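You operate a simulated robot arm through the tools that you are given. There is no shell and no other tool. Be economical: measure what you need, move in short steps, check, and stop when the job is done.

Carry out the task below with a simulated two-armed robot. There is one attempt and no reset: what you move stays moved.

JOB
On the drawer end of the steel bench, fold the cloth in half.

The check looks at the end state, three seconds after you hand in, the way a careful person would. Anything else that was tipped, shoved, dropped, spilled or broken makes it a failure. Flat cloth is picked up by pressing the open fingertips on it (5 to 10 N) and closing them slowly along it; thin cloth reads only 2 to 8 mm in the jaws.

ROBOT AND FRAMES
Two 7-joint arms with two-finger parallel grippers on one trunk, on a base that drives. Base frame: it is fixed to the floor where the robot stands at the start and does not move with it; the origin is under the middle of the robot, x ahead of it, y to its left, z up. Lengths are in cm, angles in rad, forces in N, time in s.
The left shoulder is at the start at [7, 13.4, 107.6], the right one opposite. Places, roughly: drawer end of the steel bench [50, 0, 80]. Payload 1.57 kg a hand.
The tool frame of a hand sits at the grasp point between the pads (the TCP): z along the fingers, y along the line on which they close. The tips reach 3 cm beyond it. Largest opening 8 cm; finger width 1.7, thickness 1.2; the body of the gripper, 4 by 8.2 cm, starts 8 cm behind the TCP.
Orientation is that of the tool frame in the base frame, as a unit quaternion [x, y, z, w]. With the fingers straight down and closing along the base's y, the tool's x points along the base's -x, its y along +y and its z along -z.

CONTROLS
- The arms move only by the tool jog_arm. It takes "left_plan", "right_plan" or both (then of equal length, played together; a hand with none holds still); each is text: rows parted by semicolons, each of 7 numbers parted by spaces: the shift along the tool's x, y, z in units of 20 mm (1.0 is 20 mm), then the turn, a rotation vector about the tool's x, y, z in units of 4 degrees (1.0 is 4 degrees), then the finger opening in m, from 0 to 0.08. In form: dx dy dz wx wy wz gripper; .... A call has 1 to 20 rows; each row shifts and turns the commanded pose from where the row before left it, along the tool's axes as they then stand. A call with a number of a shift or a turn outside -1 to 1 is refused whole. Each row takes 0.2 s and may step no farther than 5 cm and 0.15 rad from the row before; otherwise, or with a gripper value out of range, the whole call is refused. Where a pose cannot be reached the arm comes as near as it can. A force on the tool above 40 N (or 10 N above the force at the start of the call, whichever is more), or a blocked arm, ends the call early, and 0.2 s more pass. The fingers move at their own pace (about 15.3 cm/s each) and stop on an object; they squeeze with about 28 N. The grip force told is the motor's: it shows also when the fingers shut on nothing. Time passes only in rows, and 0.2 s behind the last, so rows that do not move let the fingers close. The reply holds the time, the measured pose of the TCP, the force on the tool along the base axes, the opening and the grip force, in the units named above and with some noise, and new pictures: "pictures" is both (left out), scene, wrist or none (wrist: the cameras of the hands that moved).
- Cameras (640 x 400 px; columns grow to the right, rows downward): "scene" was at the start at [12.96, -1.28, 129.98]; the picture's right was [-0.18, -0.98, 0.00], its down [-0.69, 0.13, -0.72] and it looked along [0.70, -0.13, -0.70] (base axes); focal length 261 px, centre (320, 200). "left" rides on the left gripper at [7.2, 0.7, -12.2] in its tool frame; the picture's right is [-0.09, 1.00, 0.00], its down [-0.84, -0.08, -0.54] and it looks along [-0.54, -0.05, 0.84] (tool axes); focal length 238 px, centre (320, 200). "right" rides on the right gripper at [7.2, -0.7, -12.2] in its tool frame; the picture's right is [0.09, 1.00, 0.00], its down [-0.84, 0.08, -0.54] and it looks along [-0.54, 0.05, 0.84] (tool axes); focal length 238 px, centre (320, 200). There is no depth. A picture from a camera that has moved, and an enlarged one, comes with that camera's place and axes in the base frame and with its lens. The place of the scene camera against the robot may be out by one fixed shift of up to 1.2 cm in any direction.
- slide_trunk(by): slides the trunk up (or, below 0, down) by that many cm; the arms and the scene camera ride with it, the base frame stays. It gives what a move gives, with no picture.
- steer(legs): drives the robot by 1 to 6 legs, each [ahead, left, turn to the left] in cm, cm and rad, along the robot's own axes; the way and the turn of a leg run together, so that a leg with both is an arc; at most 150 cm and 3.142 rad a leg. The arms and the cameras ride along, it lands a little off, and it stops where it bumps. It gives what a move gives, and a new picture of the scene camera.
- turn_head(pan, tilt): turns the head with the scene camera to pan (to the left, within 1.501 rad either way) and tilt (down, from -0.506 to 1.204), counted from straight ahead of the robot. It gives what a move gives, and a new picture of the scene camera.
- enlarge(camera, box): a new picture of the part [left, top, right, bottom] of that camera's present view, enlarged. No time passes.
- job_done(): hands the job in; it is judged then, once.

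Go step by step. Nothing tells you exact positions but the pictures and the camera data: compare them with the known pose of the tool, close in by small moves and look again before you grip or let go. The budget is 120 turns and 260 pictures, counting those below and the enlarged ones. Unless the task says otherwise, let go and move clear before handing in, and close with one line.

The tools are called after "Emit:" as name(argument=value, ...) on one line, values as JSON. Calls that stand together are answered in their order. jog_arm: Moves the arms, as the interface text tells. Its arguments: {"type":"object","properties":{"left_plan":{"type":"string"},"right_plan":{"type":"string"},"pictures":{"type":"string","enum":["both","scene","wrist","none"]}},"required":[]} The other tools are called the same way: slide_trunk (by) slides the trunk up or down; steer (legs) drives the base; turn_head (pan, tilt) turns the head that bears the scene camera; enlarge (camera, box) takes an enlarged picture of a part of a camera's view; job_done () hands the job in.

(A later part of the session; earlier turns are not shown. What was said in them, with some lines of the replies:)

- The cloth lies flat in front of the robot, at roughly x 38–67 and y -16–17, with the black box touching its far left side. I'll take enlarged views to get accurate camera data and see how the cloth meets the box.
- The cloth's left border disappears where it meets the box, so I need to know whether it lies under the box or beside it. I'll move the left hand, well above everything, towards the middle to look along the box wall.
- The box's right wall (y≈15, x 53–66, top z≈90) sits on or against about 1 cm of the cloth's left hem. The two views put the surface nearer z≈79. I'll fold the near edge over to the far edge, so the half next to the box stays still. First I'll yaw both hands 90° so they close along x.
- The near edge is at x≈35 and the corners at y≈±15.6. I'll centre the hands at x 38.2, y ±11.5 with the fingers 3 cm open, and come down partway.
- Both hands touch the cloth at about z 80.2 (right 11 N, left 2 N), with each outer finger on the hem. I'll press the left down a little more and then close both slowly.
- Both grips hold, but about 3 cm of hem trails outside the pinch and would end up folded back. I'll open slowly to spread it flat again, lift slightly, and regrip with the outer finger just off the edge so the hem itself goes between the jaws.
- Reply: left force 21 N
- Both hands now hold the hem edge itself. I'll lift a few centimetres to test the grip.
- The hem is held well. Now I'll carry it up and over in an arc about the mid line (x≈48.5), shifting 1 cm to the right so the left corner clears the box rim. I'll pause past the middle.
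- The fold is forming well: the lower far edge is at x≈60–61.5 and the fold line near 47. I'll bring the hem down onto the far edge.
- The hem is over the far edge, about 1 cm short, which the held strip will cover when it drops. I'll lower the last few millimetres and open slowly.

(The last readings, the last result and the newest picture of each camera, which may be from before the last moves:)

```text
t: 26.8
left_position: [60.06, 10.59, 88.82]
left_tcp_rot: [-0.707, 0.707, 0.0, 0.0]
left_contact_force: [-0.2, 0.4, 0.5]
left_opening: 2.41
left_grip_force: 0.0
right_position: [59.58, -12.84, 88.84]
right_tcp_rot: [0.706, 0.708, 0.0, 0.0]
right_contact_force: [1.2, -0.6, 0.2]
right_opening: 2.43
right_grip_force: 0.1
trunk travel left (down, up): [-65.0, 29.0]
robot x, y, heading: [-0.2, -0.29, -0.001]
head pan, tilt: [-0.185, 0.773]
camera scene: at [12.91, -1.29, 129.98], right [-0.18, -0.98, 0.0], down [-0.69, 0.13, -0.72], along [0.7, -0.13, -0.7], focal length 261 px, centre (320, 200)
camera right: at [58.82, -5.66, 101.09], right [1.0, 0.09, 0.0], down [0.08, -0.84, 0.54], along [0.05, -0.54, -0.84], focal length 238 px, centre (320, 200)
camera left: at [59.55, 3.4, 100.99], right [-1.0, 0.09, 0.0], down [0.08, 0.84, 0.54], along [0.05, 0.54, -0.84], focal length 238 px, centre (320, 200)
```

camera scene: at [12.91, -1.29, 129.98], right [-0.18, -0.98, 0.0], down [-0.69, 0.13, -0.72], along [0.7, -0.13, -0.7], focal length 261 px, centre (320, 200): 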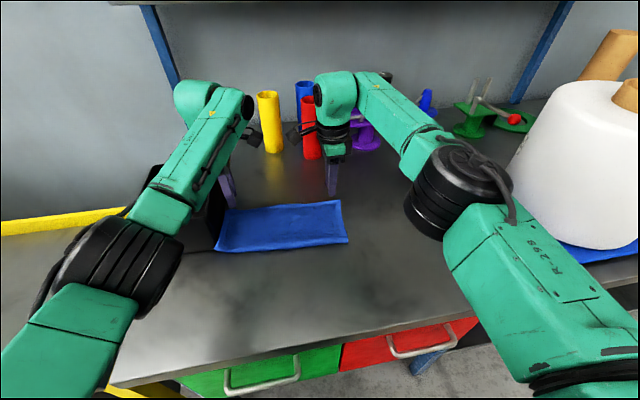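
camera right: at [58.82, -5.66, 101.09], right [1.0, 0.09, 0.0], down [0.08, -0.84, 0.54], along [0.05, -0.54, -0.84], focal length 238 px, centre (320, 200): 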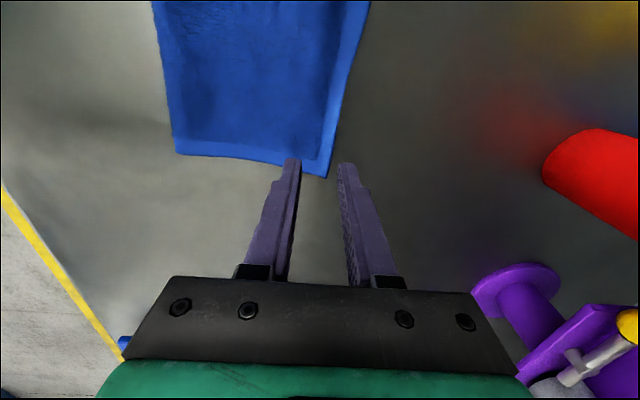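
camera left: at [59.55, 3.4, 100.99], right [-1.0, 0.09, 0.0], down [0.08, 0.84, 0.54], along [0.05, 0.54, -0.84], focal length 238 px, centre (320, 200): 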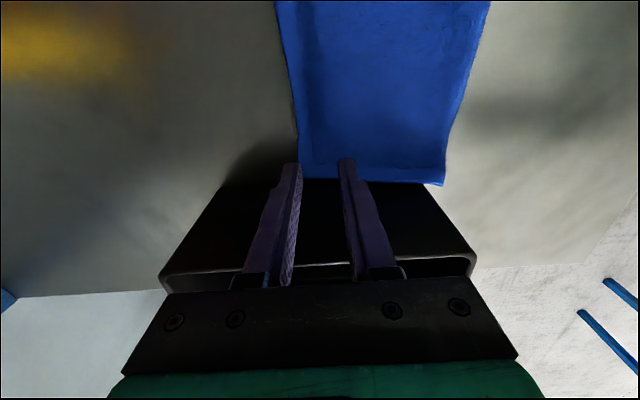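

It landed neatly. I'll raise and pull the hands clear, then inspect.

Emit:
jog_arm(left_plan="0 0 -1 0 0 0 0.024;0 0 -1 0 0 0 0.024;0 0 -1 0 0 0 0.024;0 0 -1 0 0 0 0.024;0 0 -1 0 0 0 0.024;0 0 -1 0 0 0 0.024;0 0.5 -1 0 0 0 0.024;0 1 0 0 0 0 0.024;0 1 0 0 0 0 0.024;0 1 0 0 0 0 0.024;0 1 0 0 0 0 0.024;0 1 0 0 0 0 0.024;0 1 0 0 0 0 0.024;-1 1 0 0 0 0 0.024;-1 1 0 0 0 0 0.024;-1 1 0 0 0 0 0.024;-1 1 0 0 0 0 0.024", right_plan="0 0 -1 0 0 0 0.024;0 0 -1 0 0 0 0.024;0 0 -1 0 0 0 0.024;0 0 -1 0 0 0 0.024;0 0 -1 0 0 0 0.024;0 0 -1 0 0 0 0.024;0 -0.5 -1 0 0 0 0.024;0 -1 0 0 0 0 0.024;0 -1 0 0 0 0 0.024;0 -1 0 0 0 0 0.024;0 -1 0 0 0 0 0.024;0 -1 0 0 0 0 0.024;0 -1 0 0 0 0 0.024;-1 -1 0 0 0 0 0.024;-1 -1 0 0 0 0 0.024;-1 -1 0 0 0 0 0.024;-1 -1 0 0 0 0 0.024", pictures="both")

Emit:
enlarge(camera="scene", box=[120, 150, 400, 325])

```text
t: 30.4
left_position: [38.25, 18.84, 102.98]
left_tcp_rot: [-0.707, 0.707, 0.0, 0.0]
left_contact_force: [0.1, 0.7, -0.2]
left_opening: 2.39
left_grip_force: 0.1
left hand out of reach, approached as far as the arm can: row 5, 6
right_position: [37.83, -20.63, 101.01]
right_tcp_rot: [0.706, 0.708, 0.0, 0.001]
right_contact_force: [-0.5, 0.3, -0.6]
right_opening: 2.39
right_grip_force: 0.0
right hand out of reach, approached as far as the arm can: row 4, 5, 6
trunk travel left (down, up): [-65.0, 29.0]
robot x, y, heading: [-0.2, -0.12, -0.002]
head pan, tilt: [-0.185, 0.773]
camera scene: at [12.72, -1.28, 130.01], right [-0.18, -0.98, 0.0], down [-0.68, 0.13, -0.72], along [0.7, -0.13, -0.7], focal length 261 px, centre (320, 200)
camera right: at [37.01, -13.37, 113.25], right [1.0, 0.09, 0.0], down [0.08, -0.84, 0.54], along [0.05, -0.54, -0.84], focal length 238 px, centre (320, 200)
camera left: at [37.58, 11.75, 115.12], right [-1.0, 0.09, 0.0], down [0.08, 0.84, 0.54], along [0.05, 0.54, -0.84], focal length 238 px, centre (320, 200)
```

scene: 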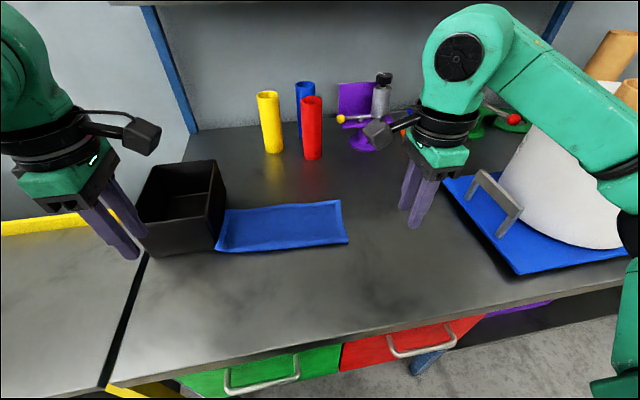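
right: 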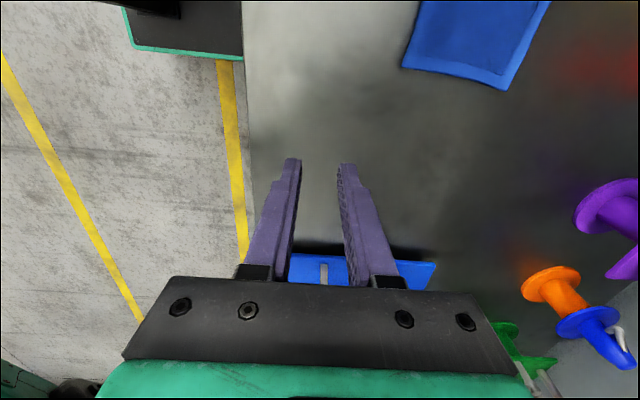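
left: 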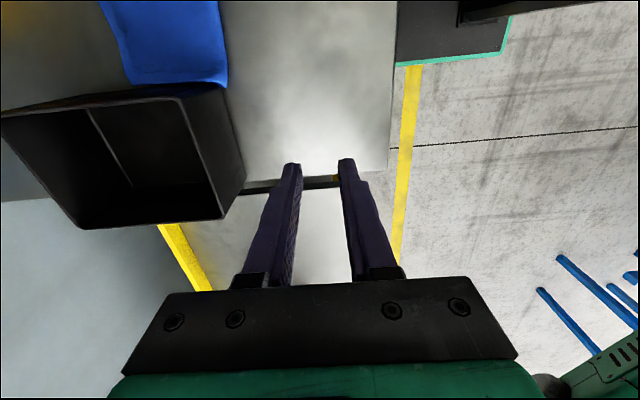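

```text
2.29 times, centred on (260, 238) of scene
camera zoom: at [12.72, -1.28, 130.01], right [-0.18, -0.98, 0.0], down [-0.68, 0.13, -0.72], along [0.7, -0.13, -0.7], focal length 596 px, centre (457, 114)
```

zoom: 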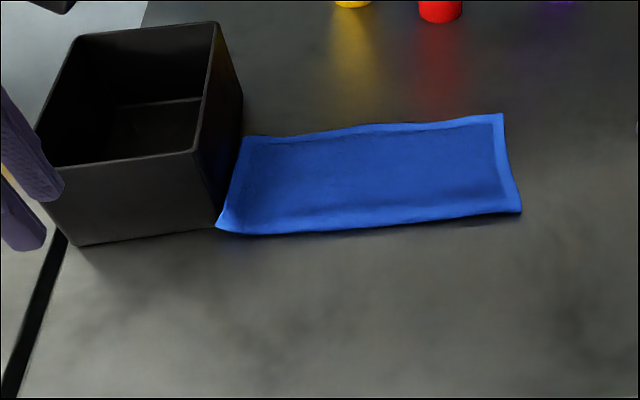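

The cloth is folded cleanly in half with its edges aligned and lying flat. The box and everything else are where they started and both hands are clear, so I'm handing in.

Emit:
job_done()

```text
The job is handed in.
```

The cloth is folded in half on the drawer end of the bench, near edge over far edge. Nothing else was moved, and I handed the job in with both hands clear.
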